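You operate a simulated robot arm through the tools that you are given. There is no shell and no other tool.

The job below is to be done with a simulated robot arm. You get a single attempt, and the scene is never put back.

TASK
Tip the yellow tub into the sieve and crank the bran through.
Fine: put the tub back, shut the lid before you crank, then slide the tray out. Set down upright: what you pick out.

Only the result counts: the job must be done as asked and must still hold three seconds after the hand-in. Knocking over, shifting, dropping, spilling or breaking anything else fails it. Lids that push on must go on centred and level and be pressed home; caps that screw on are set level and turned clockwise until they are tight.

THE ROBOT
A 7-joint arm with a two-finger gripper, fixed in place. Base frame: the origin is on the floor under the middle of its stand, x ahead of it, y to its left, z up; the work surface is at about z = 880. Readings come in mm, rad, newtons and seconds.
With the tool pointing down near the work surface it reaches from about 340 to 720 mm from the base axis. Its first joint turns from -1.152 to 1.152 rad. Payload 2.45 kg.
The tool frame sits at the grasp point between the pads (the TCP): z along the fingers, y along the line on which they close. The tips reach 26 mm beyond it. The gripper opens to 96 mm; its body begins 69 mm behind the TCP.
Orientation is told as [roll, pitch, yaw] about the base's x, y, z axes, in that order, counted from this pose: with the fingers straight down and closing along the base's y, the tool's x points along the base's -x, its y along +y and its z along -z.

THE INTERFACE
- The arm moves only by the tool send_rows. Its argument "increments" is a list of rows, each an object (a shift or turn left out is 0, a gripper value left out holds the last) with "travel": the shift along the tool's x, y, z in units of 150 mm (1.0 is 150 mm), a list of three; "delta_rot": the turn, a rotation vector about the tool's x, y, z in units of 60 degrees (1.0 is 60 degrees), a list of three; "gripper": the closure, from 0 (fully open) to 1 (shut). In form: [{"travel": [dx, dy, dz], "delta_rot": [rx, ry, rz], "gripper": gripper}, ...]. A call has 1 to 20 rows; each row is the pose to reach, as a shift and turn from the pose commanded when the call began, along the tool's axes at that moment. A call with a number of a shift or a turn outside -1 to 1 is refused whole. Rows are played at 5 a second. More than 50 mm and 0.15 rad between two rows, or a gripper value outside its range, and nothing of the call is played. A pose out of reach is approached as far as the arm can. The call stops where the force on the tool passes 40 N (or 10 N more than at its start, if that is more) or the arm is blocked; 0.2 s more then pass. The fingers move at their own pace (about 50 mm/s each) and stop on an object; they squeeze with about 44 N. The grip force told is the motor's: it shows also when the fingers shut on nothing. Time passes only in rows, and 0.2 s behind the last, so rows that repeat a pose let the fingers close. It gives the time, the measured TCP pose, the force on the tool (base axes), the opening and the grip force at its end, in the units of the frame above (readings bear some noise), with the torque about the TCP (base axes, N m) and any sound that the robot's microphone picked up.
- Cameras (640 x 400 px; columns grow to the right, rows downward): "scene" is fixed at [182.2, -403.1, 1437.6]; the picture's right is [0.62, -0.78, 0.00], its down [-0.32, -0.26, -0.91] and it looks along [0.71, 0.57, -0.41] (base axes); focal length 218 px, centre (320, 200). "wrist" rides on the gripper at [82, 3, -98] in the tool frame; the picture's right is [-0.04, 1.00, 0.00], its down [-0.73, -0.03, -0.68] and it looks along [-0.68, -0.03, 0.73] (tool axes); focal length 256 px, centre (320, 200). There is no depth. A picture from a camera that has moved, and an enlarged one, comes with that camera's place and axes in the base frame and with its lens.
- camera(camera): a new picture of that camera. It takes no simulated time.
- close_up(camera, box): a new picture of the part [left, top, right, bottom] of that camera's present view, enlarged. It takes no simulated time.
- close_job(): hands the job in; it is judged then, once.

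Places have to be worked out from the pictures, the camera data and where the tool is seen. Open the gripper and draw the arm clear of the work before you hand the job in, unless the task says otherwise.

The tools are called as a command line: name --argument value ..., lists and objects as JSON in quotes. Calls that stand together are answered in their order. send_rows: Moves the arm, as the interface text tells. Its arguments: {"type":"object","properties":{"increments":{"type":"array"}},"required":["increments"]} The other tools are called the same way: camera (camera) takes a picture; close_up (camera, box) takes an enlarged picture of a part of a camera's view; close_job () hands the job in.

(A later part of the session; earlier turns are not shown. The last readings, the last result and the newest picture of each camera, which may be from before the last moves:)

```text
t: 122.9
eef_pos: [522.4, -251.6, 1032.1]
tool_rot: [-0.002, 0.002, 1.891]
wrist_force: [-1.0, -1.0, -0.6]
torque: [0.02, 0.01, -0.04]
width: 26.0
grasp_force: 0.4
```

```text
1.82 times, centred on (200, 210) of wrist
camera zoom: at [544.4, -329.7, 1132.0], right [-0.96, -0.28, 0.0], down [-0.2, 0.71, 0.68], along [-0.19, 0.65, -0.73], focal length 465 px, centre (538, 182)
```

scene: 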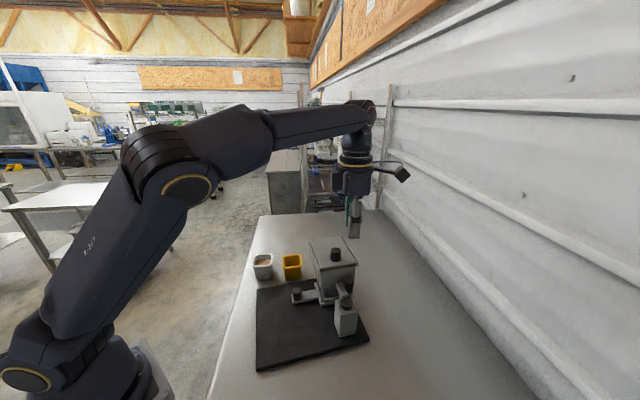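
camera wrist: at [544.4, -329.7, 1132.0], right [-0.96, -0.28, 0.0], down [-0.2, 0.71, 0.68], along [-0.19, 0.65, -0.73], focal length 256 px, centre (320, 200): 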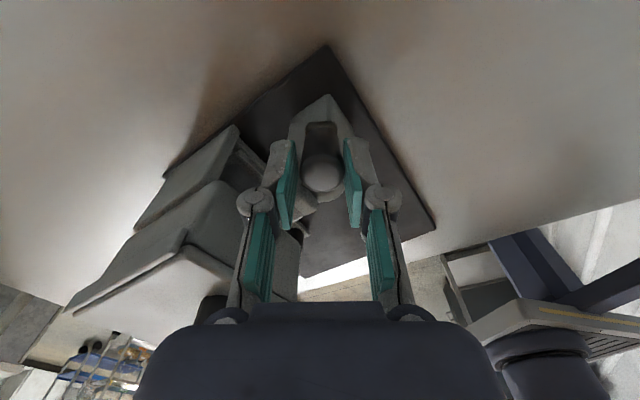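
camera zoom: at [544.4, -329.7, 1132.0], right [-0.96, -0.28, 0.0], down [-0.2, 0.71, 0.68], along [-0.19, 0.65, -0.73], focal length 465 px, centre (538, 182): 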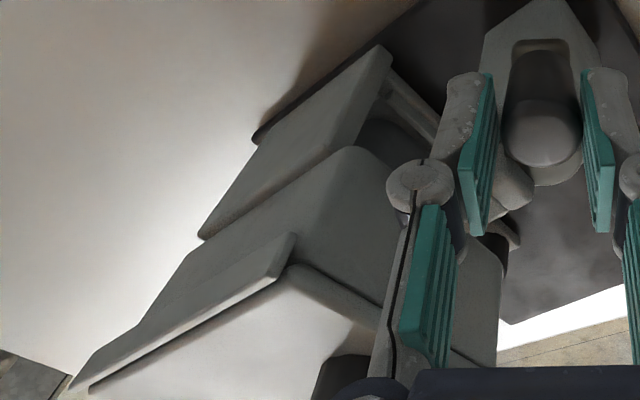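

No load at all, and total CCW turning is about 1.4 turns. To turn on more efficiently I'll switch to pushing the handle around with closed fingers at fixed yaw (pure orbit), so I lift, close the gripper and set up behind the handle.

send_rows --increments '[{"travel": [0, 0, -0.15], "gripper": 0.735}, {"travel": [0, 0, -0.35]}, {"travel": [0, 0, -0.5], "gripper": 1.0}, {"travel": [-0.01, 0.03, -0.5], "delta_rot": [0, 0, 0.14], "gripper": 1.0}, {"travel": [-0.02, 0.06, -0.5], "delta_rot": [0, 0, 0.28]}, {"travel": [-0.03, 0.09, -0.5], "delta_rot": [0, 0, 0.42]}, {"travel": [-0.045, 0.13, -0.5], "delta_rot": [0, 0, 0.56]}, {"travel": [-0.06, 0.17, -0.5], "delta_rot": [0, 0, 0.7]}, {"travel": [-0.074, 0.212, -0.5], "delta_rot": [0, 0, 0.84]}, {"travel": [-0.074, 0.212, -0.5], "delta_rot": [0, 0, 0.95]}, {"travel": [-0.074, 0.212, -0.5], "delta_rot": [0, 0, 0.95]}]'

camera --camera "wrist"

close_up --camera "scene" --box '[270, 230, 380, 340]'

```text
t: 125.3
eef_pos: [489.2, -250.5, 1109.5]
tool_rot: [-0.001, -0.001, 0.891]
wrist_force: [0.6, -0.2, 0.3]
torque: [-0.02, -0.01, 0.01]
width: 0.2
grasp_force: 28.6
```

```text
taken
camera wrist: at [435.0, -312.3, 1207.6], right [-0.75, 0.66, 0.0], down [0.48, 0.55, 0.68], along [0.45, 0.51, -0.73], focal length 256 px, centre (320, 200)
```

wrist: 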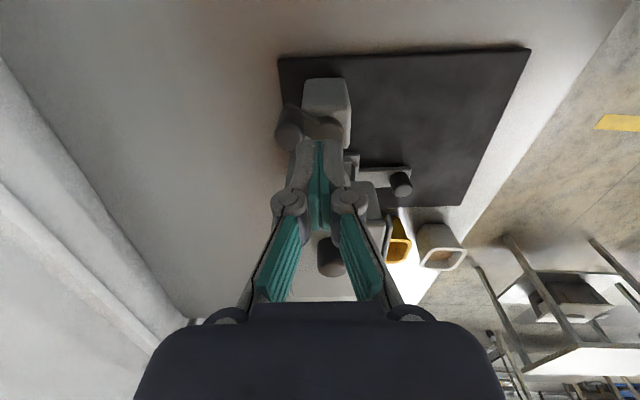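

```text
3.64 times, centred on (325, 285) of scene
camera zoom: at [182.2, -403.1, 1437.6], right [0.62, -0.78, 0.0], down [-0.32, -0.26, -0.91], along [0.71, 0.57, -0.41], focal length 791 px, centre (302, -109)
```

zoom: 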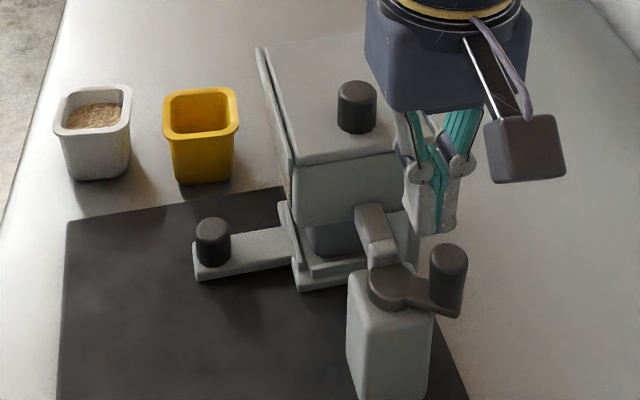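

Closed fingers are behind the handle. I shift slightly for clearance and descend to z≈1034.

send_rows --increments '[{"travel": [0.004, 0.031, 0], "gripper": 1.0}, {"travel": [0.004, 0.031, 0.2]}, {"travel": [0.004, 0.031, 0.4]}, {"travel": [0.004, 0.031, 0.5]}, {"travel": [0.004, 0.031, 0.5]}]'

close_up --camera "scene" --box '[290, 250, 380, 340]'

```text
t: 126.5
eef_pos: [485.5, -247.4, 1033.5]
tool_rot: [-0.003, 0.001, 0.895]
wrist_force: [0.1, 0.5, 1.2]
torque: [-0.01, 0.01, -0.01]
width: 0.0
grasp_force: 28.5
```

```text
4.44 times, centred on (335, 295) of scene
camera zoom: at [182.2, -403.1, 1437.6], right [0.62, -0.78, 0.0], down [-0.32, -0.26, -0.91], along [0.71, 0.57, -0.41], focal length 967 px, centre (253, -222)
```

zoom: 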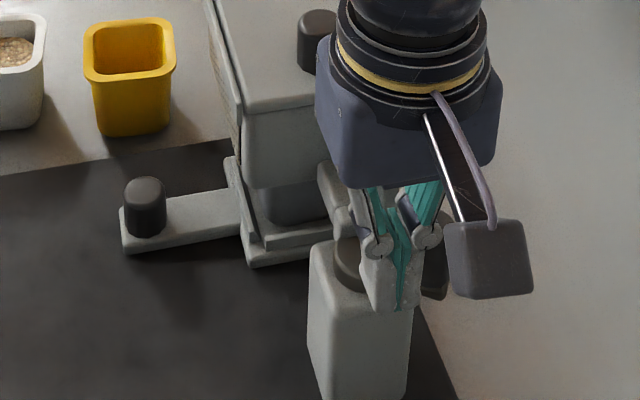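

In place with no contact. I push the handle round CCW, first 120°.

send_rows --increments '[{"travel": [-0.0086, -0.0498, 0]}, {"travel": [-0.0273, -0.0968, 0]}, {"travel": [-0.0554, -0.1389, 0]}, {"travel": [-0.0917, -0.1742, 0]}, {"travel": [-0.1345, -0.2012, 0]}, {"travel": [-0.1819, -0.2187, 0]}, {"travel": [-0.232, -0.226, 0]}, {"travel": [-0.2825, -0.2227, 0]}, {"travel": [-0.3312, -0.2089, 0]}, {"travel": [-0.3759, -0.1854, 0]}]'

close_up --camera "scene" --box '[290, 240, 380, 340]'

camera --camera "wrist"

```text
t: 128.7
eef_pos: [541.8, -221.3, 1033.8]
tool_rot: [0.0, -0.002, 0.893]
wrist_force: [-0.2, -0.6, 0.7]
torque: [0.02, -0.03, 0.03]
width: 0.0
grasp_force: 28.6
```

```text
4.00 times, centred on (335, 290) of scene
camera zoom: at [182.2, -403.1, 1437.6], right [0.62, -0.78, 0.0], down [-0.32, -0.26, -0.91], along [0.71, 0.57, -0.41], focal length 870 px, centre (260, -160)
```

zoom: 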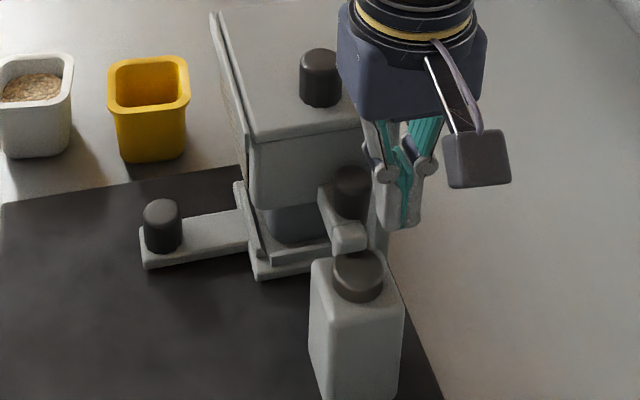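

```text
taken
camera wrist: at [489.0, -283.7, 1132.0], right [-0.75, 0.66, 0.0], down [0.48, 0.55, 0.68], along [0.45, 0.51, -0.73], focal length 256 px, centre (320, 200)
```

wrist: 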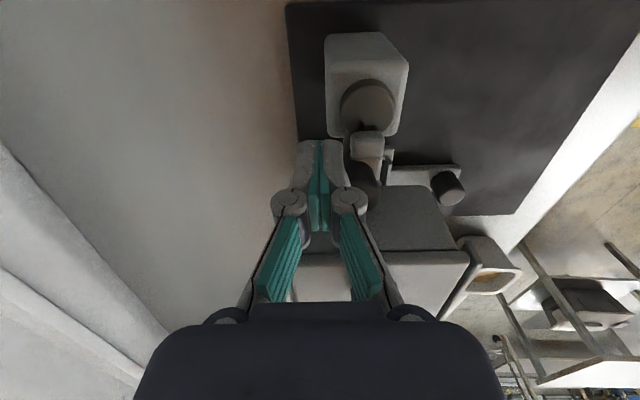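

The pusher method works and the unit does not move. I continue CCW for another 240° in one call.

send_rows --increments '[{"travel": [-0.0389, 0.0324, 0]}, {"travel": [-0.0702, 0.0721, 0]}, {"travel": [-0.0926, 0.1175, 0]}, {"travel": [-0.105, 0.1665, 0]}, {"travel": [-0.107, 0.217, 0]}, {"travel": [-0.0985, 0.2669, 0]}, {"travel": [-0.0797, 0.3139, 0]}, {"travel": [-0.0516, 0.356, 0]}, {"travel": [-0.0154, 0.3913, 0]}, {"travel": [0.0274, 0.4183, 0]}, {"travel": [0.0749, 0.4358, 0]}, {"travel": [0.1249, 0.443, 0]}, {"travel": [0.1754, 0.4397, 0]}, {"travel": [0.2241, 0.426, 0]}, {"travel": [0.2689, 0.4025, 0]}, {"travel": [0.3078, 0.3701, 0]}, {"travel": [0.3391, 0.3304, 0]}, {"travel": [0.3615, 0.285, 0]}, {"travel": [0.3739, 0.236, 0]}, {"travel": [0.3759, 0.1854, 0]}]'

close_up --camera "scene" --box '[280, 230, 390, 350]'

close_up --camera "scene" --box '[295, 275, 350, 315]'

```text
t: 132.9
eef_pos: [484.3, -249.3, 1033.4]
tool_rot: [-0.002, -0.001, 0.894]
wrist_force: [-0.8, 0.3, 0.4]
torque: [0.0, 0.02, 0.01]
width: 0.0
grasp_force: 28.4
```

```text
3.33 times, centred on (335, 290) of scene
camera zoom: at [182.2, -403.1, 1437.6], right [0.62, -0.78, 0.0], down [-0.32, -0.26, -0.91], along [0.71, 0.57, -0.41], focal length 725 px, centre (270, -100)
```

zoom: 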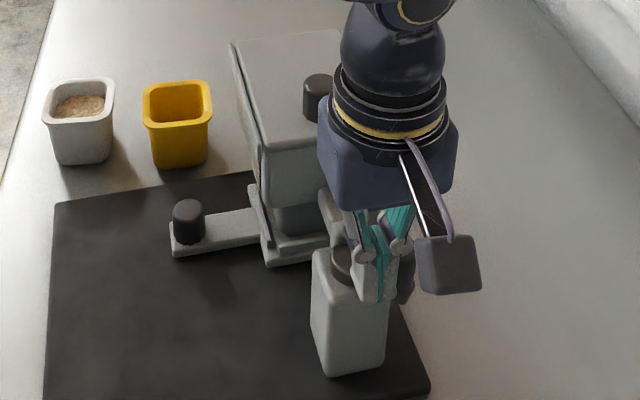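

```text
10.00 times, centred on (322, 295) of scene
camera zoom: at [182.2, -403.1, 1437.6], right [0.62, -0.78, 0.0], down [-0.32, -0.26, -0.91], along [0.71, 0.57, -0.41], focal length 2175 px, centre (295, -750)
```

zoom: 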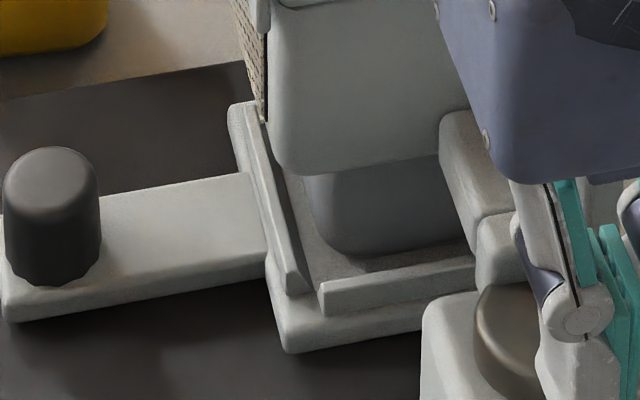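

About 2.4 turns CCW so far and no bran is visible in the tray. I zoom in on the tray floor and window to check before deciding on direction.

close_up --camera "scene" --box '[315, 288, 345, 308]'

close_up --camera "scene" --box '[305, 250, 335, 290]'

```text
16.00 times, centred on (330, 298) of scene
camera zoom: at [182.2, -403.1, 1437.6], right [0.62, -0.78, 0.0], down [-0.32, -0.26, -0.91], along [0.71, 0.57, -0.41], focal length 3480 px, centre (160, -1368)
```

zoom: 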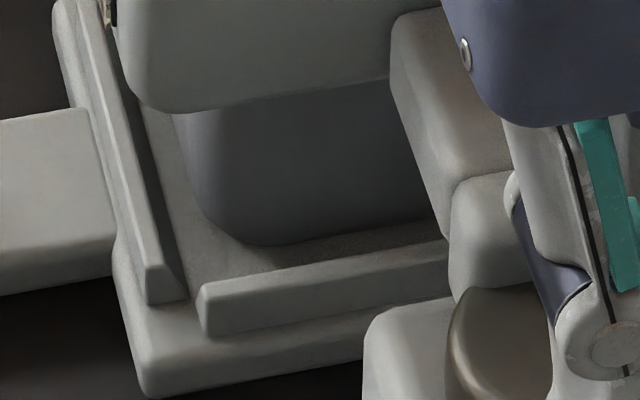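

```text
10.00 times, centred on (320, 270) of scene
camera zoom: at [182.2, -403.1, 1437.6], right [0.62, -0.78, 0.0], down [-0.32, -0.26, -0.91], along [0.71, 0.57, -0.41], focal length 2175 px, centre (320, -500)
```

zoom: 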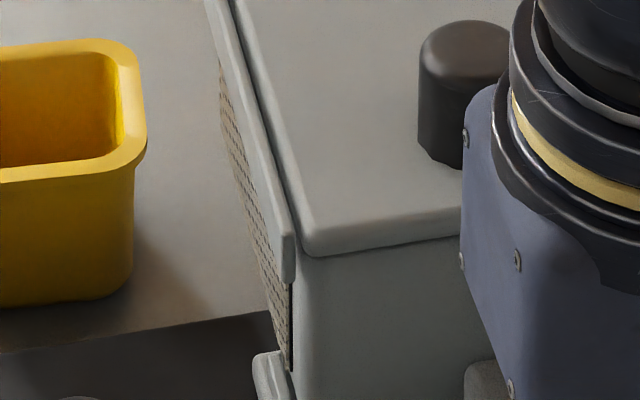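

The blue-grey block is a catch bin standing on the tray, so sifted bran would be hidden inside it. I'll crank further CCW to be well over several turns before checking by sliding out the tray.

send_rows --increments '[{"travel": [-0.0086, -0.0498, 0]}, {"travel": [-0.0273, -0.0968, 0]}, {"travel": [-0.0554, -0.1389, 0]}, {"travel": [-0.0917, -0.1742, 0]}, {"travel": [-0.1345, -0.2012, 0]}, {"travel": [-0.1819, -0.2187, 0]}, {"travel": [-0.232, -0.226, 0]}, {"travel": [-0.2825, -0.2227, 0]}, {"travel": [-0.3312, -0.2089, 0]}, {"travel": [-0.3759, -0.1854, 0]}, {"travel": [-0.4148, -0.153, 0]}, {"travel": [-0.4462, -0.1133, 0]}, {"travel": [-0.4685, -0.0679, 0]}, {"travel": [-0.481, -0.0189, 0]}, {"travel": [-0.483, 0.0317, 0]}, {"travel": [-0.4744, 0.0815, 0]}, {"travel": [-0.4557, 0.1285, 0]}, {"travel": [-0.4275, 0.1706, 0]}, {"travel": [-0.3913, 0.2059, 0]}, {"travel": [-0.3485, 0.2329, 0]}]'

close_up --camera "scene" --box '[280, 230, 390, 350]'

```text
t: 137.1
eef_pos: [489.8, -184.4, 1034.4]
tool_rot: [-0.001, -0.002, 0.892]
wrist_force: [0.7, 0.3, -0.3]
torque: [0.02, -0.02, 0.02]
width: 0.0
grasp_force: 28.7
```

```text
3.33 times, centred on (335, 290) of scene
camera zoom: at [182.3, -403.0, 1437.6], right [0.62, -0.78, 0.0], down [-0.32, -0.26, -0.91], along [0.71, 0.57, -0.41], focal length 725 px, centre (270, -100)
```

zoom: 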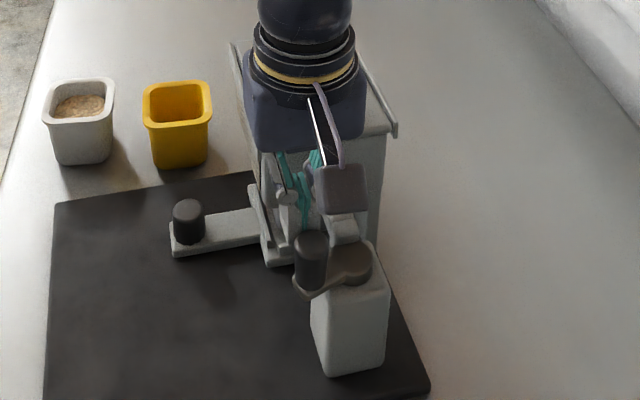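

Works the same way, no unit shift. Continuing with the next 240°.

send_rows --increments '[{"travel": [0.0475, 0.0175, 0]}, {"travel": [0.0975, 0.0248, 0]}, {"travel": [0.148, 0.0215, 0]}, {"travel": [0.1967, 0.0077, 0]}, {"travel": [0.2415, -0.0158, 0]}, {"travel": [0.2804, -0.0482, 0]}, {"travel": [0.3117, -0.0879, 0]}, {"travel": [0.3341, -0.1333, 0]}, {"travel": [0.3465, -0.1823, 0]}, {"travel": [0.3485, -0.2329, 0]}, {"travel": [0.34, -0.2827, 0]}, {"travel": [0.3212, -0.3297, 0]}, {"travel": [0.2931, -0.3718, 0]}, {"travel": [0.2569, -0.4071, 0]}, {"travel": [0.2141, -0.4341, 0]}, {"travel": [0.1666, -0.4516, 0]}, {"travel": [0.1165, -0.4589, 0]}, {"travel": [0.0661, -0.4556, 0]}, {"travel": [0.0174, -0.4418, 0]}, {"travel": [-0.0274, -0.4183, 0]}]'

close_up --camera "scene" --box '[280, 230, 390, 350]'

```text
t: 141.3
eef_pos: [540.9, -219.1, 1034.3]
tool_rot: [0.001, -0.002, 0.894]
wrist_force: [0.3, -0.4, 0.4]
torque: [0.02, 0.02, -0.03]
width: 0.0
grasp_force: 28.2
```

```text
3.33 times, centred on (335, 290) of scene
camera zoom: at [182.2, -403.1, 1437.6], right [0.62, -0.78, 0.0], down [-0.32, -0.26, -0.91], along [0.71, 0.57, -0.41], focal length 725 px, centre (270, -100)
```

zoom: 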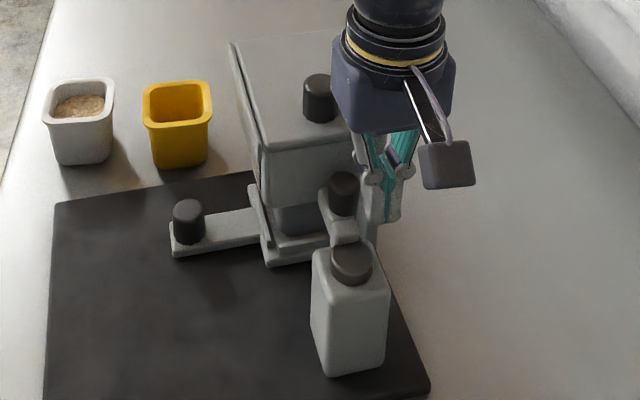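

send_rows --increments '[{"travel": [-0.0389, 0.0324, 0]}, {"travel": [-0.0702, 0.0721, 0]}, {"travel": [-0.0926, 0.1175, 0]}, {"travel": [-0.105, 0.1665, 0]}, {"travel": [-0.107, 0.217, 0]}, {"travel": [-0.0985, 0.2669, 0]}, {"travel": [-0.0797, 0.3139, 0]}, {"travel": [-0.0516, 0.356, 0]}, {"travel": [-0.0154, 0.3913, 0]}, {"travel": [0.0274, 0.4183, 0]}, {"travel": [0.0749, 0.4358, 0]}, {"travel": [0.1249, 0.443, 0]}, {"travel": [0.1754, 0.4397, 0]}, {"travel": [0.2241, 0.426, 0]}, {"travel": [0.2689, 0.4025, 0]}, {"travel": [0.3078, 0.3701, 0]}, {"travel": [0.3391, 0.3304, 0]}, {"travel": [0.3615, 0.285, 0]}, {"travel": [0.3739, 0.236, 0]}, {"travel": [0.3759, 0.1854, 0]}]'

close_up --camera "scene" --box '[280, 230, 390, 350]'

```text
t: 145.5
eef_pos: [484.9, -249.3, 1034.2]
tool_rot: [0.001, -0.001, 0.893]
wrist_force: [-0.2, -0.1, 0.6]
torque: [0.0, 0.02, -0.01]
width: 0.1
grasp_force: 27.9
```

```text
3.33 times, centred on (335, 290) of scene
camera zoom: at [182.2, -403.1, 1437.6], right [0.62, -0.78, 0.0], down [-0.32, -0.26, -0.91], along [0.71, 0.57, -0.41], focal length 725 px, centre (270, -100)
```

zoom: 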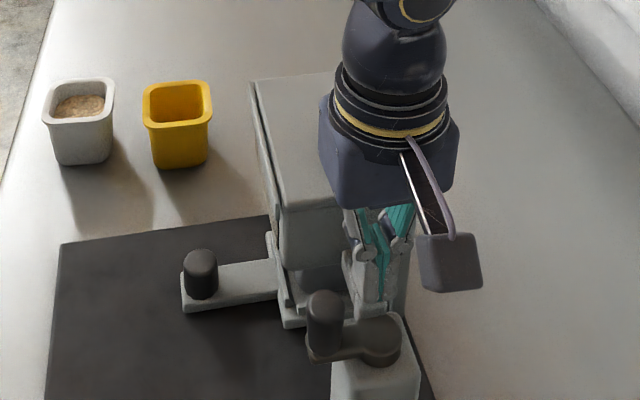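

The unit got dragged this time, and the handle stands at its initial angle exactly 4 turns on: it seems the crank has reached its end stop. I stop cranking, lift clear and assess.

send_rows --increments '[{"travel": [0, 0, -0.1]}, {"travel": [0, 0, -0.3]}, {"travel": [0, 0, -0.6]}, {"travel": [0, 0, -0.9]}, {"travel": [0, 0, -1.0]}]'

camera --camera "scene"

close_up --camera "scene" --box '[240, 220, 380, 380]'

camera --camera "wrist"

```text
t: 146.7
eef_pos: [486.1, -249.0, 1183.8]
tool_rot: [0.0, -0.002, 0.894]
wrist_force: [-0.3, 0.2, 0.3]
torque: [0.01, -0.01, -0.02]
width: 0.0
grasp_force: 28.5
```

```text
taken
```

scene: 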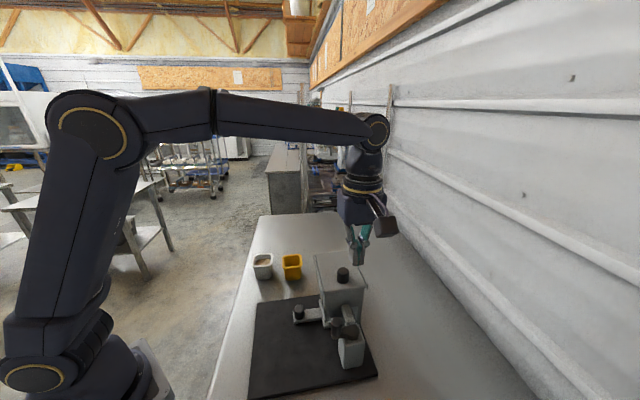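

```text
2.50 times, centred on (310, 300) of scene
camera zoom: at [182.2, -403.1, 1437.6], right [0.62, -0.78, 0.0], down [-0.32, -0.26, -0.91], along [0.71, 0.57, -0.41], focal length 544 px, centre (345, -50)
```

zoom: 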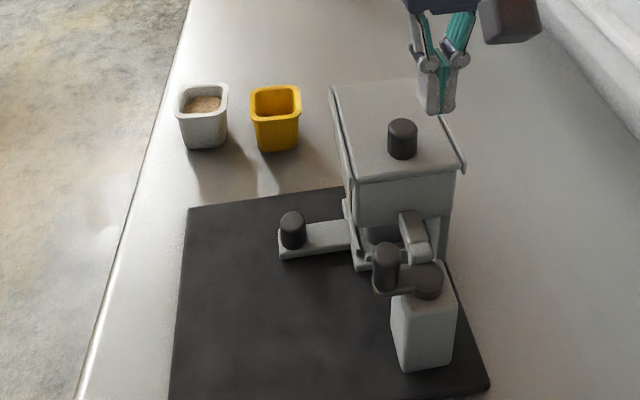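

```text
taken
camera wrist: at [432.6, -310.6, 1282.5], right [-0.75, 0.66, 0.0], down [0.48, 0.55, 0.68], along [0.45, 0.51, -0.73], focal length 256 px, centre (320, 200)
```

wrist: 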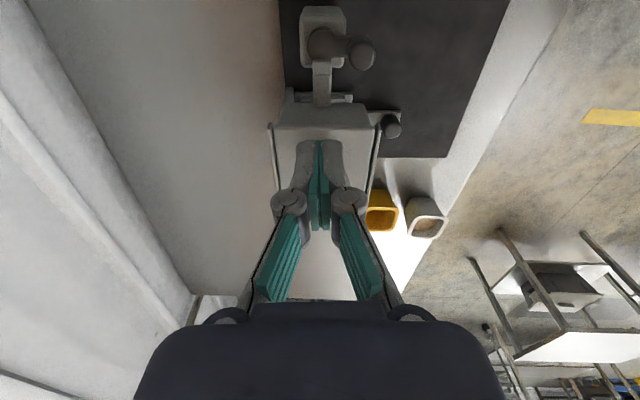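

The crank arm is back at its initial angle after exactly four turns, so it is at its end stop; cranking is complete. The unit slid about 51 mm along -e1, so I'll push it back along +e1 with closed fingers on the post's outer face. First move behind the post.

send_rows --increments '[{"travel": [0.11, 0.005, 0], "delta_rot": [0, 0, 0.01], "gripper": 1.0}, {"travel": [0.22, 0.01, 0], "delta_rot": [0, 0, 0.02]}, {"travel": [0.33, 0.015, 0], "delta_rot": [0, 0, 0.03]}, {"travel": [0.44, 0.02, 0], "delta_rot": [0, 0, 0.033]}, {"travel": [0.44, 0.02, 0.25], "delta_rot": [0, 0, 0.033]}, {"travel": [0.44, 0.02, 0.5], "delta_rot": [0, 0, 0.033]}, {"travel": [0.44, 0.02, 0.75], "delta_rot": [0, 0, 0.033]}, {"travel": [0.44, 0.02, 0.75], "delta_rot": [0, 0, 0.033]}]'

camera --camera "wrist"

close_up --camera "scene" --box '[270, 240, 400, 390]'

```text
t: 148.5
eef_pos: [442.2, -300.7, 1067.6]
tool_rot: [-0.002, 0.0, 0.857]
wrist_force: [0.1, -0.1, 0.6]
torque: [0.0, -0.02, 0.0]
width: 0.0
grasp_force: 28.5
```

```text
taken
camera wrist: at [386.2, -359.5, 1166.5], right [-0.73, 0.68, 0.0], down [0.5, 0.54, 0.68], along [0.47, 0.5, -0.73], focal length 256 px, centre (320, 200)
```

wrist: 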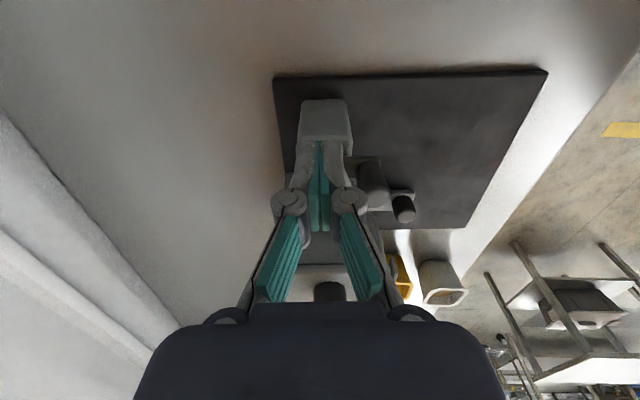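

```text
2.67 times, centred on (335, 315) of scene
camera zoom: at [182.2, -403.1, 1437.6], right [0.62, -0.78, 0.0], down [-0.32, -0.26, -0.91], along [0.71, 0.57, -0.41], focal length 580 px, centre (280, -107)
```

zoom: 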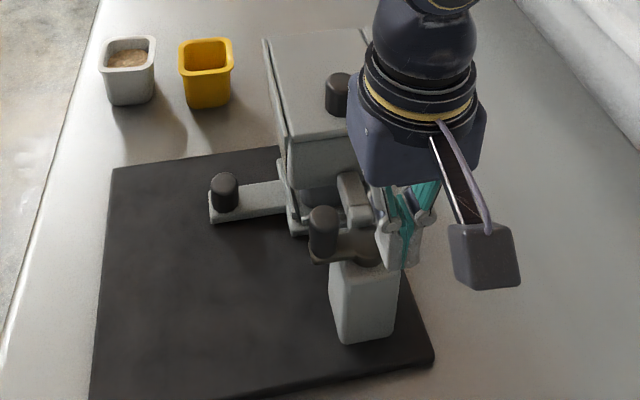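

The fingers are ~30 mm clear behind the post. I descend to z≈965.

send_rows --increments '[{"travel": [0, 0, 0.25]}, {"travel": [0, 0, 0.5]}, {"travel": [0, 0, 0.684]}, {"travel": [0, 0, 0.684]}]'

camera --camera "wrist"

close_up --camera "scene" --box '[270, 240, 400, 390]'

```text
t: 149.5
eef_pos: [440.4, -295.8, 969.0]
tool_rot: [0.0, -0.002, 0.859]
wrist_force: [0.5, -0.2, -0.2]
torque: [-0.02, 0.02, 0.01]
width: 0.0
grasp_force: 28.6
```

```text
taken
camera wrist: at [385.7, -355.8, 1067.3], right [-0.73, 0.68, 0.0], down [0.5, 0.54, 0.68], along [0.46, 0.5, -0.73], focal length 256 px, centre (320, 200)
```

wrist: 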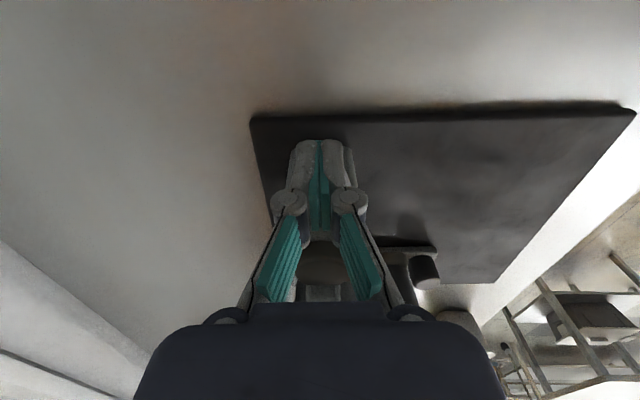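

```text
2.67 times, centred on (335, 315) of scene
camera zoom: at [182.2, -403.1, 1437.6], right [0.62, -0.78, 0.0], down [-0.32, -0.26, -0.91], along [0.71, 0.57, -0.41], focal length 580 px, centre (280, -107)
```

zoom: 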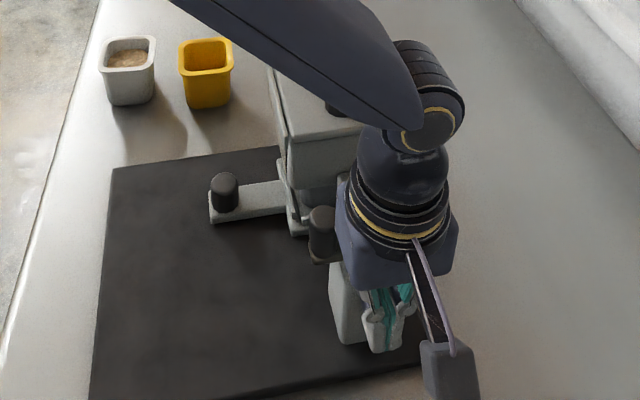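

The fingers are behind the post without contact. I push along +e1, slightly off-centre toward -e2, first about 30 mm of travel.

send_rows --increments '[{"travel": [0, 0.06, 0]}, {"travel": [-0.04, 0.06, 0]}, {"travel": [-0.08, 0.06, 0]}, {"travel": [-0.12, 0.06, 0]}, {"travel": [-0.16, 0.06, 0]}, {"travel": [-0.2, 0.06, 0]}]'

close_up --camera "scene" --box '[240, 220, 380, 380]'

```text
t: 150.9
eef_pos: [453.6, -268.9, 967.8]
tool_rot: [-0.003, -0.002, 0.859]
wrist_force: [-4.0, -8.9, 2.9]
torque: [-0.16, 0.03, 0.08]
width: 0.1
grasp_force: 28.6
```

```text
2.50 times, centred on (310, 300) of scene
camera zoom: at [182.1, -403.3, 1437.6], right [0.62, -0.78, 0.0], down [-0.32, -0.26, -0.91], along [0.71, 0.57, -0.41], focal length 544 px, centre (345, -50)
```

zoom: 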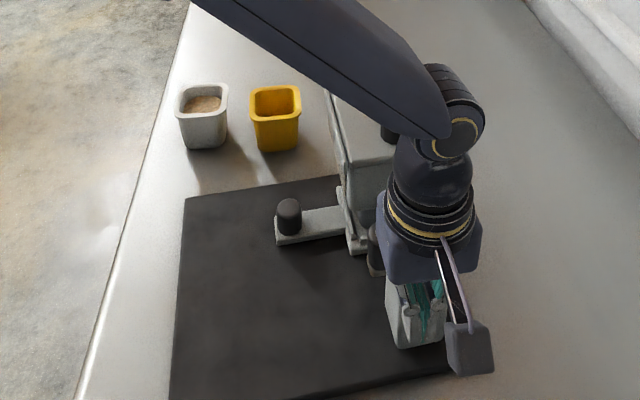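

Contact made with ~10 N and the unit is sliding back. I continue another 24 mm.

send_rows --increments '[{"travel": [-0.04, 0, 0]}, {"travel": [-0.08, 0, 0]}, {"travel": [-0.12, 0, 0]}, {"travel": [-0.16, 0, 0]}]'

close_up --camera "scene" --box '[240, 220, 380, 380]'

```text
t: 151.9
eef_pos: [469.1, -249.7, 967.4]
tool_rot: [0.0, -0.004, 0.859]
wrist_force: [-4.9, -4.9, 0.1]
torque: [-0.12, 0.1, 0.1]
width: 0.3
grasp_force: 28.4
```

```text
2.50 times, centred on (310, 300) of scene
camera zoom: at [182.1, -403.2, 1437.6], right [0.62, -0.78, 0.0], down [-0.32, -0.26, -0.91], along [0.71, 0.57, -0.41], focal length 544 px, centre (345, -50)
```

zoom: 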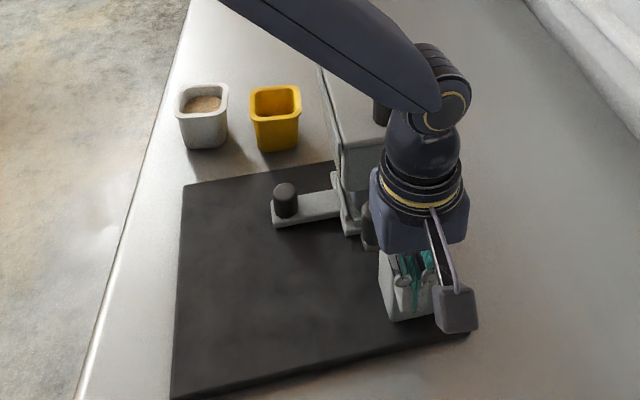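

The unit is nearly back in e1 but rotated ~4° CCW. I back off, and will push on the board's outer edge near its left end to turn it clockwise. First lift and move there.

send_rows --increments '[{"travel": [0.05, 0, 0]}, {"travel": [0.1, 0, -0.05]}, {"travel": [0.1, 0, -0.3]}, {"travel": [0.1, 0, -0.55]}, {"travel": [0.1, 0, -0.75]}, {"travel": [0.13, 0.2, -0.75]}, {"travel": [0.16, 0.45, -0.75]}, {"travel": [0.18, 0.7, -0.75]}, {"travel": [0.203, 0.956, -0.75]}, {"travel": [0.203, 0.956, -0.75]}]'

close_up --camera "scene" --box '[240, 220, 380, 380]'

camera --camera "wrist"

```text
t: 154.1
eef_pos: [341.3, -183.9, 1079.9]
tool_rot: [-0.002, -0.003, 0.857]
wrist_force: [-0.2, -0.3, -0.1]
torque: [0.02, -0.02, -0.02]
width: 0.0
grasp_force: 28.1
```

```text
2.50 times, centred on (310, 300) of scene
camera zoom: at [182.2, -403.0, 1437.6], right [0.62, -0.78, 0.0], down [-0.32, -0.26, -0.91], along [0.71, 0.57, -0.41], focal length 544 px, centre (345, -50)
```

zoom: 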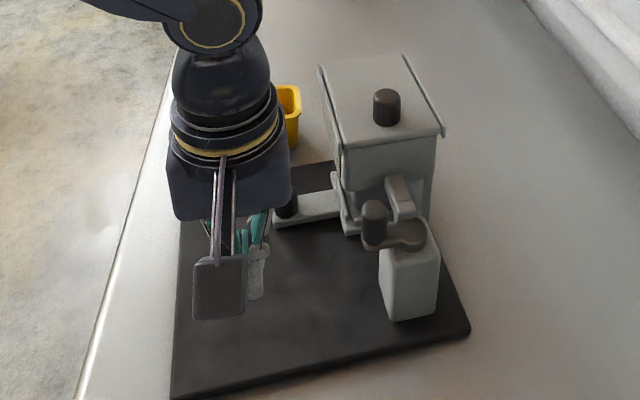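

```text
taken
camera wrist: at [285.6, -242.9, 1177.6], right [-0.73, 0.68, 0.0], down [0.5, 0.54, 0.68], along [0.47, 0.5, -0.73], focal length 256 px, centre (320, 200)
```

wrist: 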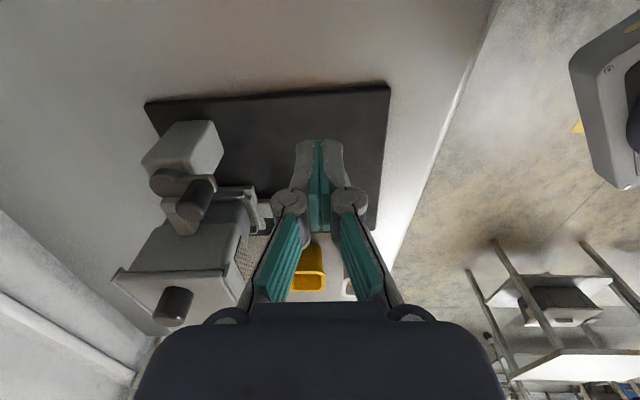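

The board edge is ~24 mm ahead of the TCP. I descend beside it, carefully at the end.

send_rows --increments '[{"travel": [0.03, 0, 0.25]}, {"travel": [0.03, 0, 0.5]}, {"travel": [0.03, 0, 0.75]}, {"travel": [0.03, 0, 0.95]}, {"travel": [0.03, 0, 1.0]}, {"travel": [0.03, 0, 1.0]}]'

send_rows --increments '[{"travel": [0, 0, 0.05]}, {"travel": [0, 0, 0.09]}, {"travel": [0, 0, 0.12]}, {"travel": [0, 0, 0.12]}]'

camera --camera "wrist"

close_up --camera "scene" --box '[220, 240, 360, 390]'

```text
t: 155.5
eef_pos: [338.6, -184.6, 929.9]
tool_rot: [-0.001, -0.001, 0.86]
wrist_force: [-0.5, -0.5, -0.3]
torque: [-0.01, -0.02, -0.03]
width: 0.0
grasp_force: 28.7
```

```text
t: 156.5
eef_pos: [338.6, -183.7, 911.4]
tool_rot: [-0.001, -0.003, 0.859]
wrist_force: [-0.3, -0.4, 0.0]
torque: [-0.01, 0.01, 0.0]
width: 0.0
grasp_force: 27.9
```

```text
taken
camera wrist: at [282.4, -243.4, 1010.8], right [-0.73, 0.68, 0.0], down [0.5, 0.54, 0.68], along [0.47, 0.5, -0.73], focal length 256 px, centre (320, 200)
```

wrist: 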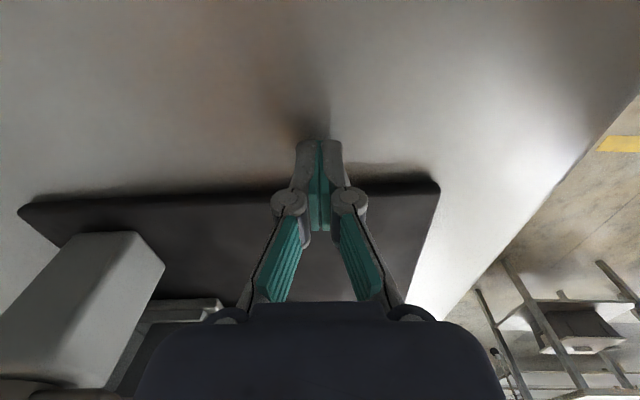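

```text
2.67 times, centred on (290, 315) of scene
camera zoom: at [182.2, -403.1, 1437.6], right [0.62, -0.78, 0.0], down [-0.32, -0.26, -0.91], along [0.71, 0.57, -0.41], focal length 580 px, centre (400, -107)
```

zoom: 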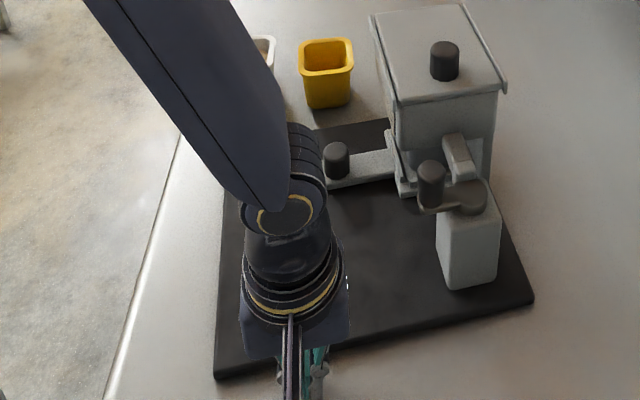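

Tips are just above the table, in front of the edge. I push along +e1 in small steps.

send_rows --increments '[{"travel": [-0.04, 0, 0]}, {"travel": [-0.08, 0, 0]}, {"travel": [-0.11, 0, 0]}, {"travel": [-0.14, 0, 0]}, {"travel": [-0.17, 0, 0]}]'

close_up --camera "scene" --box '[240, 220, 380, 380]'

```text
t: 157.7
eef_pos: [354.1, -164.1, 913.3]
tool_rot: [0.0, -0.001, 0.857]
wrist_force: [-9.2, -6.0, 2.7]
torque: [-0.08, 0.21, 0.0]
width: 6.1
grasp_force: 28.3
```

```text
2.50 times, centred on (310, 300) of scene
camera zoom: at [182.0, -403.2, 1437.6], right [0.62, -0.78, 0.0], down [-0.32, -0.26, -0.91], along [0.71, 0.57, -0.41], focal length 544 px, centre (345, -50)
```

zoom: 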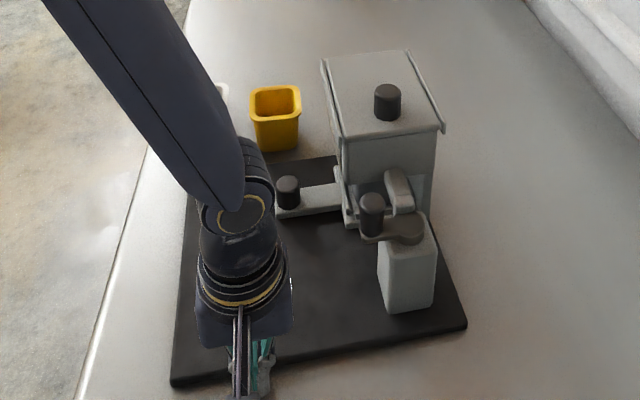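

Turning nicely clockwise (about 3° left). I push 12 mm more.

send_rows --increments '[{"travel": [-0.03, 0, 0]}, {"travel": [-0.06, 0, 0]}, {"travel": [-0.08, 0, 0]}]'

close_up --camera "scene" --box '[240, 220, 380, 380]'

```text
t: 158.5
eef_pos: [361.0, -154.9, 913.6]
tool_rot: [0.0, -0.002, 0.86]
wrist_force: [-9.8, -4.9, 1.5]
torque: [-0.11, 0.24, -0.01]
width: 0.1
grasp_force: 28.3
```

```text
2.50 times, centred on (310, 300) of scene
camera zoom: at [181.9, -403.2, 1437.6], right [0.62, -0.78, 0.0], down [-0.32, -0.26, -0.91], along [0.71, 0.57, -0.41], focal length 544 px, centre (345, -50)
```

zoom: 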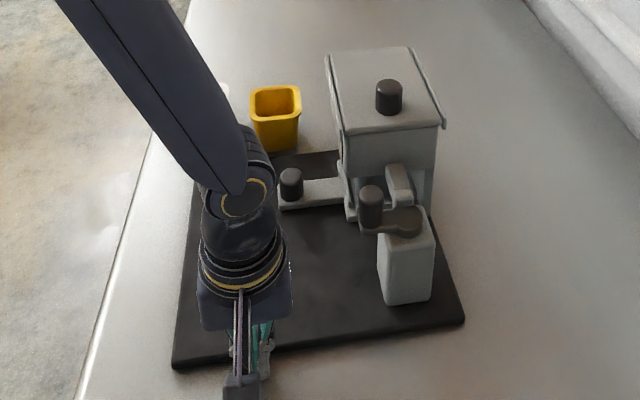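

The unit is now within ~1° and about 15 mm of its original place (slightly too far in +e1). I back off and lift, then use the lid knob to nudge it ~12 mm back along -e1, which also ensures the lid is shut.

send_rows --increments '[{"travel": [0.06, 0, 0]}, {"travel": [0.1, 0, -0.1]}, {"travel": [0.1, 0, -0.4]}, {"travel": [0.1, 0, -0.7]}, {"travel": [0.1, 0, -1.0]}, {"travel": [0.1, 0, -1.0]}]'

send_rows --increments '[{"travel": [0, 0, -0.3], "delta_rot": [0, 0, 0.1]}, {"travel": [0, 0, -0.6], "delta_rot": [0, 0, 0.24]}, {"travel": [-0.1, -0.1, -0.8], "delta_rot": [0, 0, 0.38]}, {"travel": [-0.3, -0.25, -0.8], "delta_rot": [0, 0, 0.52]}, {"travel": [-0.5, -0.45, -0.8], "delta_rot": [0, 0, 0.66]}, {"travel": [-0.7, -0.7, -0.8], "delta_rot": [0, 0, 0.8]}, {"travel": [-0.85, -0.9, -0.8], "delta_rot": [0, 0, 0.94]}, {"travel": [-0.95, -1.0, -0.8], "delta_rot": [0, 0, 1.0]}]'

close_up --camera "scene" --box '[240, 220, 380, 380]'

```text
t: 159.9
eef_pos: [351.0, -167.1, 1065.0]
tool_rot: [-0.002, -0.002, 0.858]
wrist_force: [0.3, -0.1, -0.6]
torque: [0.03, 0.06, -0.01]
width: 0.0
grasp_force: 28.6
```

```text
t: 161.7
eef_pos: [559.8, -156.8, 1182.5]
tool_rot: [0.0, 0.0, -0.19]
wrist_force: [-0.3, -0.5, 0.4]
torque: [0.0, 0.01, -0.02]
width: 0.0
grasp_force: 28.2
```

```text
2.50 times, centred on (310, 300) of scene
camera zoom: at [182.3, -403.1, 1437.6], right [0.62, -0.78, 0.0], down [-0.32, -0.26, -0.91], along [0.71, 0.57, -0.41], focal length 544 px, centre (345, -50)
```

zoom: 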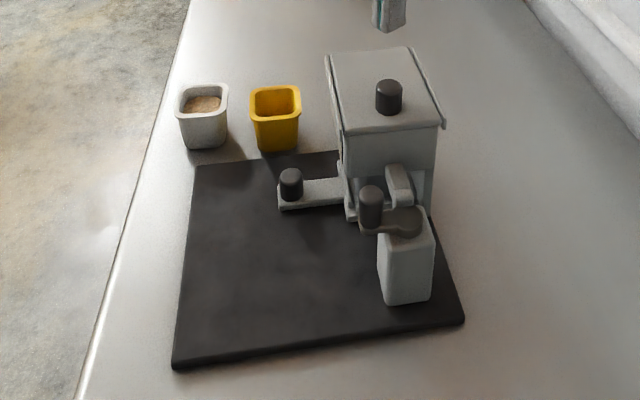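

Unit offset is now about (+15,+1.5) mm with under 1° rotation. I turn to yaw -43° over the knob and open for gripping.

send_rows --increments '[{"travel": [-0.01, 0.005, 0], "delta_rot": [0, 0, 0.13], "gripper": 0.4}, {"travel": [-0.026, 0.015, 0], "delta_rot": [0, 0, 0.27]}, {"travel": [-0.026, 0.015, 0], "delta_rot": [0, 0, 0.4]}, {"travel": [-0.026, 0.015, 0.1], "delta_rot": [0, 0, 0.535]}, {"travel": [-0.026, 0.015, 0.17], "delta_rot": [0, 0, 0.535]}, {"travel": [-0.026, 0.015, 0.17], "delta_rot": [0, 0, 0.535]}]'

camera --camera "wrist"

```text
t: 163.1
eef_pos: [564.0, -156.2, 1156.7]
tool_rot: [0.001, 0.0, -0.752]
wrist_force: [-0.2, -0.4, 0.0]
torque: [0.0, -0.01, 0.02]
width: 57.8
grasp_force: 0.0
```

```text
taken
camera wrist: at [505.9, -97.3, 1254.6], right [0.71, 0.7, 0.0], down [0.52, -0.52, 0.68], along [0.48, -0.48, -0.73], focal length 256 px, centre (320, 200)
```

wrist: 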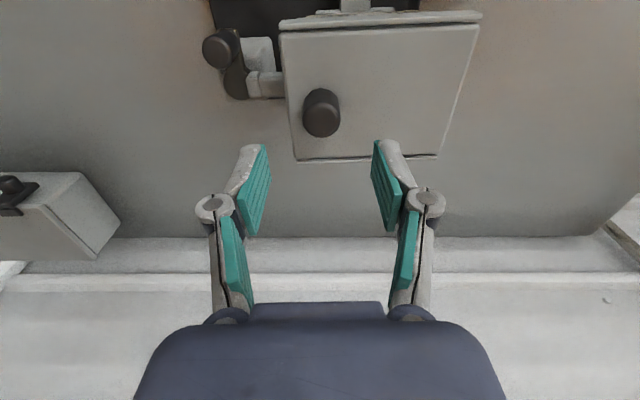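

Knob is centred below. I descend and grip.

send_rows --increments '[{"travel": [0, 0.005, 0.15], "gripper": 0.4}, {"travel": [0, 0.005, 0.3]}, {"travel": [0, 0.005, 0.42]}, {"travel": [0, 0.005, 0.49]}, {"travel": [0, 0.005, 0.49], "gripper": 1.0}, {"travel": [0, 0.005, 0.49], "gripper": 1.0}, {"travel": [0, 0.005, 0.49], "gripper": 1.0}, {"travel": [0, 0.005, 0.49], "gripper": 1.0}]'

```text
t: 164.9
eef_pos: [562.8, -153.1, 1082.9]
tool_rot: [0.001, 0.0, -0.749]
wrist_force: [-1.3, -0.2, 0.1]
torque: [-0.12, -0.07, -0.01]
width: 27.1
grasp_force: 43.8
```

I drag the knob to its original closed position (549.4,-156.8), moving the unit by (-13,-4) mm.

send_rows --increments '[{"travel": [0.01, -0.02, 0]}, {"travel": [0.02, -0.04, 0]}, {"travel": [0.035, -0.06, 0]}, {"travel": [0.045, -0.075, 0]}, {"travel": [0.053, -0.085, 0]}, {"travel": [0.053, -0.085, 0]}]'

close_up --camera "scene" --box '[240, 220, 380, 380]'

```text
t: 166.3
eef_pos: [549.6, -159.6, 1083.3]
tool_rot: [-0.001, 0.0, -0.748]
wrist_force: [1.0, 0.3, -1.0]
torque: [-0.25, -0.23, -0.13]
width: 27.2
grasp_force: 44.0
```

```text
2.50 times, centred on (310, 300) of scene
camera zoom: at [182.6, -403.2, 1437.5], right [0.62, -0.78, 0.0], down [-0.32, -0.26, -0.91], along [0.71, 0.57, -0.41], focal length 544 px, centre (345, -50)
```

zoom: 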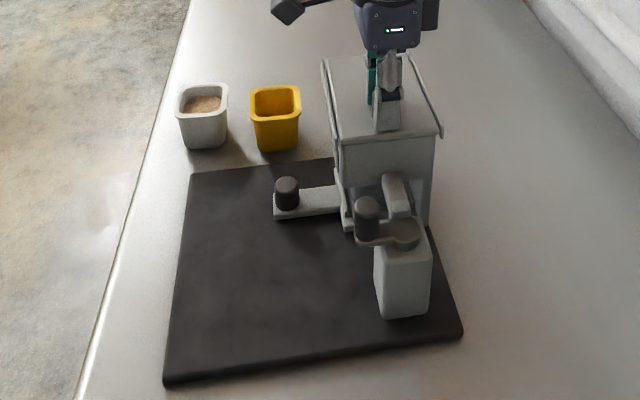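

The unit is back within a few mm of its original pose. I release the knob and lift.

send_rows --increments '[{"gripper": 0.45}, {"gripper": 0.45}, {"travel": [0, 0, -0.02], "gripper": 0.45}, {"travel": [0, 0, -0.1], "gripper": 0.45}, {"travel": [0, 0, -0.3], "gripper": 0.45}, {"travel": [0, 0, -0.5], "gripper": 0.45}, {"travel": [0, 0, -0.5], "gripper": 0.45}]'

close_up --camera "scene" --box '[300, 230, 370, 300]'

close_up --camera "scene" --box '[240, 220, 380, 380]'

camera --camera "wrist"

```text
t: 167.9
eef_pos: [549.6, -155.8, 1161.4]
tool_rot: [0.002, 0.001, -0.748]
wrist_force: [-0.5, 0.3, -0.1]
torque: [0.0, -0.01, -0.04]
width: 52.8
grasp_force: 0.1
```

```text
5.71 times, centred on (335, 265) of scene
camera zoom: at [182.2, -403.1, 1437.6], right [0.62, -0.78, 0.0], down [-0.32, -0.26, -0.91], along [0.71, 0.57, -0.41], focal length 1243 px, centre (234, -171)
```

zoom: 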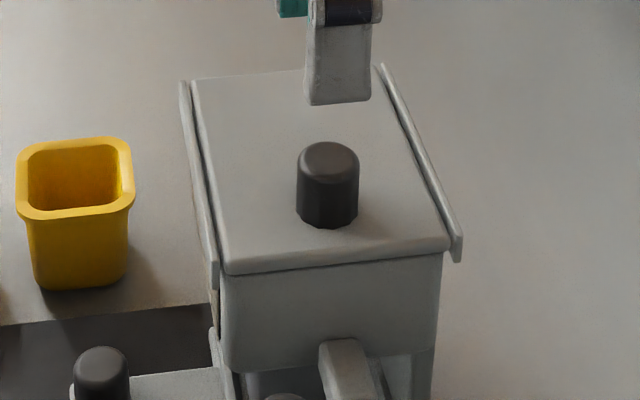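

```text
2.50 times, centred on (310, 300) of scene
camera zoom: at [182.2, -403.1, 1437.6], right [0.62, -0.78, 0.0], down [-0.32, -0.26, -0.91], along [0.71, 0.57, -0.41], focal length 544 px, centre (345, -50)
```

zoom: 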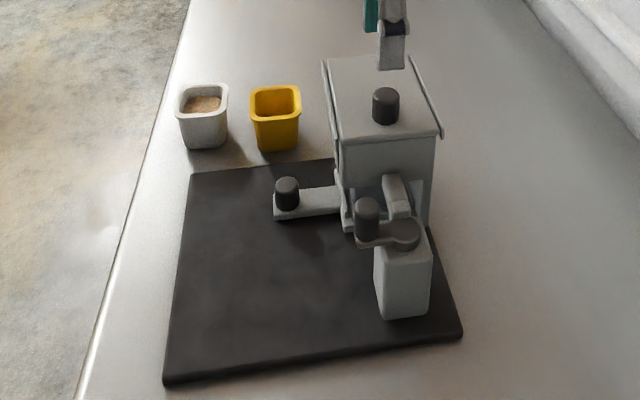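

```text
taken
camera wrist: at [492.3, -98.4, 1259.8], right [0.71, 0.7, 0.0], down [0.52, -0.52, 0.68], along [0.48, -0.48, -0.73], focal length 256 px, centre (320, 200)
```

wrist: 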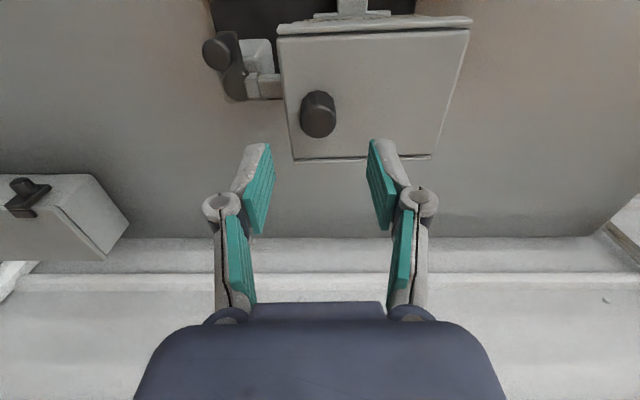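

The lid is shut and the unit sits within ~5 mm of where it began. Now the tray: its knob is near (504,-58), z≈903–933. I move above it and open the gripper.

send_rows --increments '[{"travel": [0.2, 0.07, 0], "gripper": 0.4}, {"travel": [0.4, 0.14, 0]}, {"travel": [0.6, 0.21, 0]}, {"travel": [0.704, 0.272, 0.1]}, {"travel": [0.704, 0.272, 0.35]}, {"travel": [0.704, 0.272, 0.55]}, {"travel": [0.704, 0.272, 0.55]}]'

camera --camera "wrist"

close_up --camera "wrist" --box '[240, 40, 400, 160]'

```text
t: 169.5
eef_pos: [498.3, -58.7, 1078.3]
tool_rot: [0.001, -0.001, -0.749]
wrist_force: [0.2, 0.6, -0.1]
torque: [-0.02, -0.03, 0.01]
width: 57.2
grasp_force: 0.1
```

```text
taken
camera wrist: at [440.9, -0.8, 1177.6], right [0.71, 0.7, 0.0], down [0.52, -0.52, 0.68], along [0.48, -0.48, -0.73], focal length 256 px, centre (320, 200)
```

wrist: 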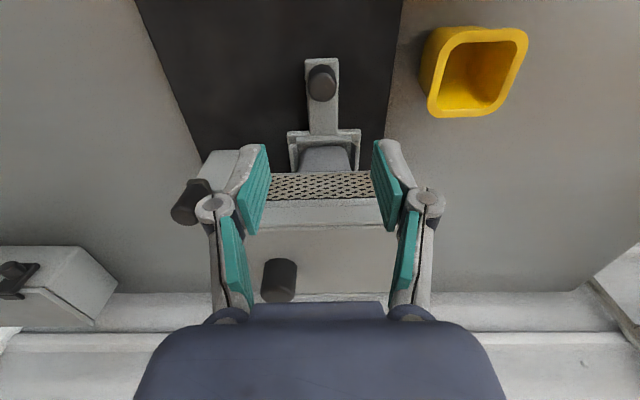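

```text
3.33 times, centred on (320, 100) of wrist
camera zoom: at [440.9, -0.8, 1177.6], right [0.71, 0.7, 0.0], down [0.52, -0.52, 0.68], along [0.48, -0.48, -0.73], focal length 853 px, centre (320, 533)
```

zoom: 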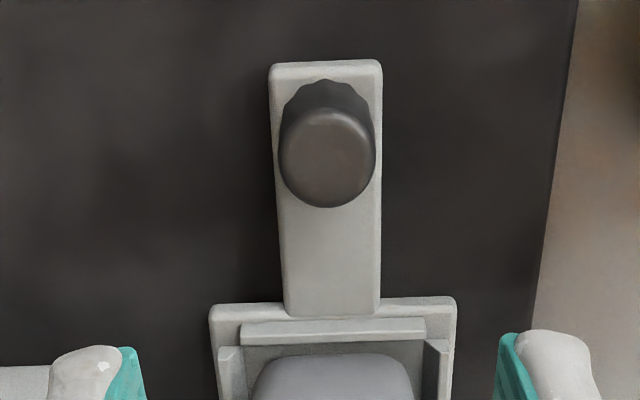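

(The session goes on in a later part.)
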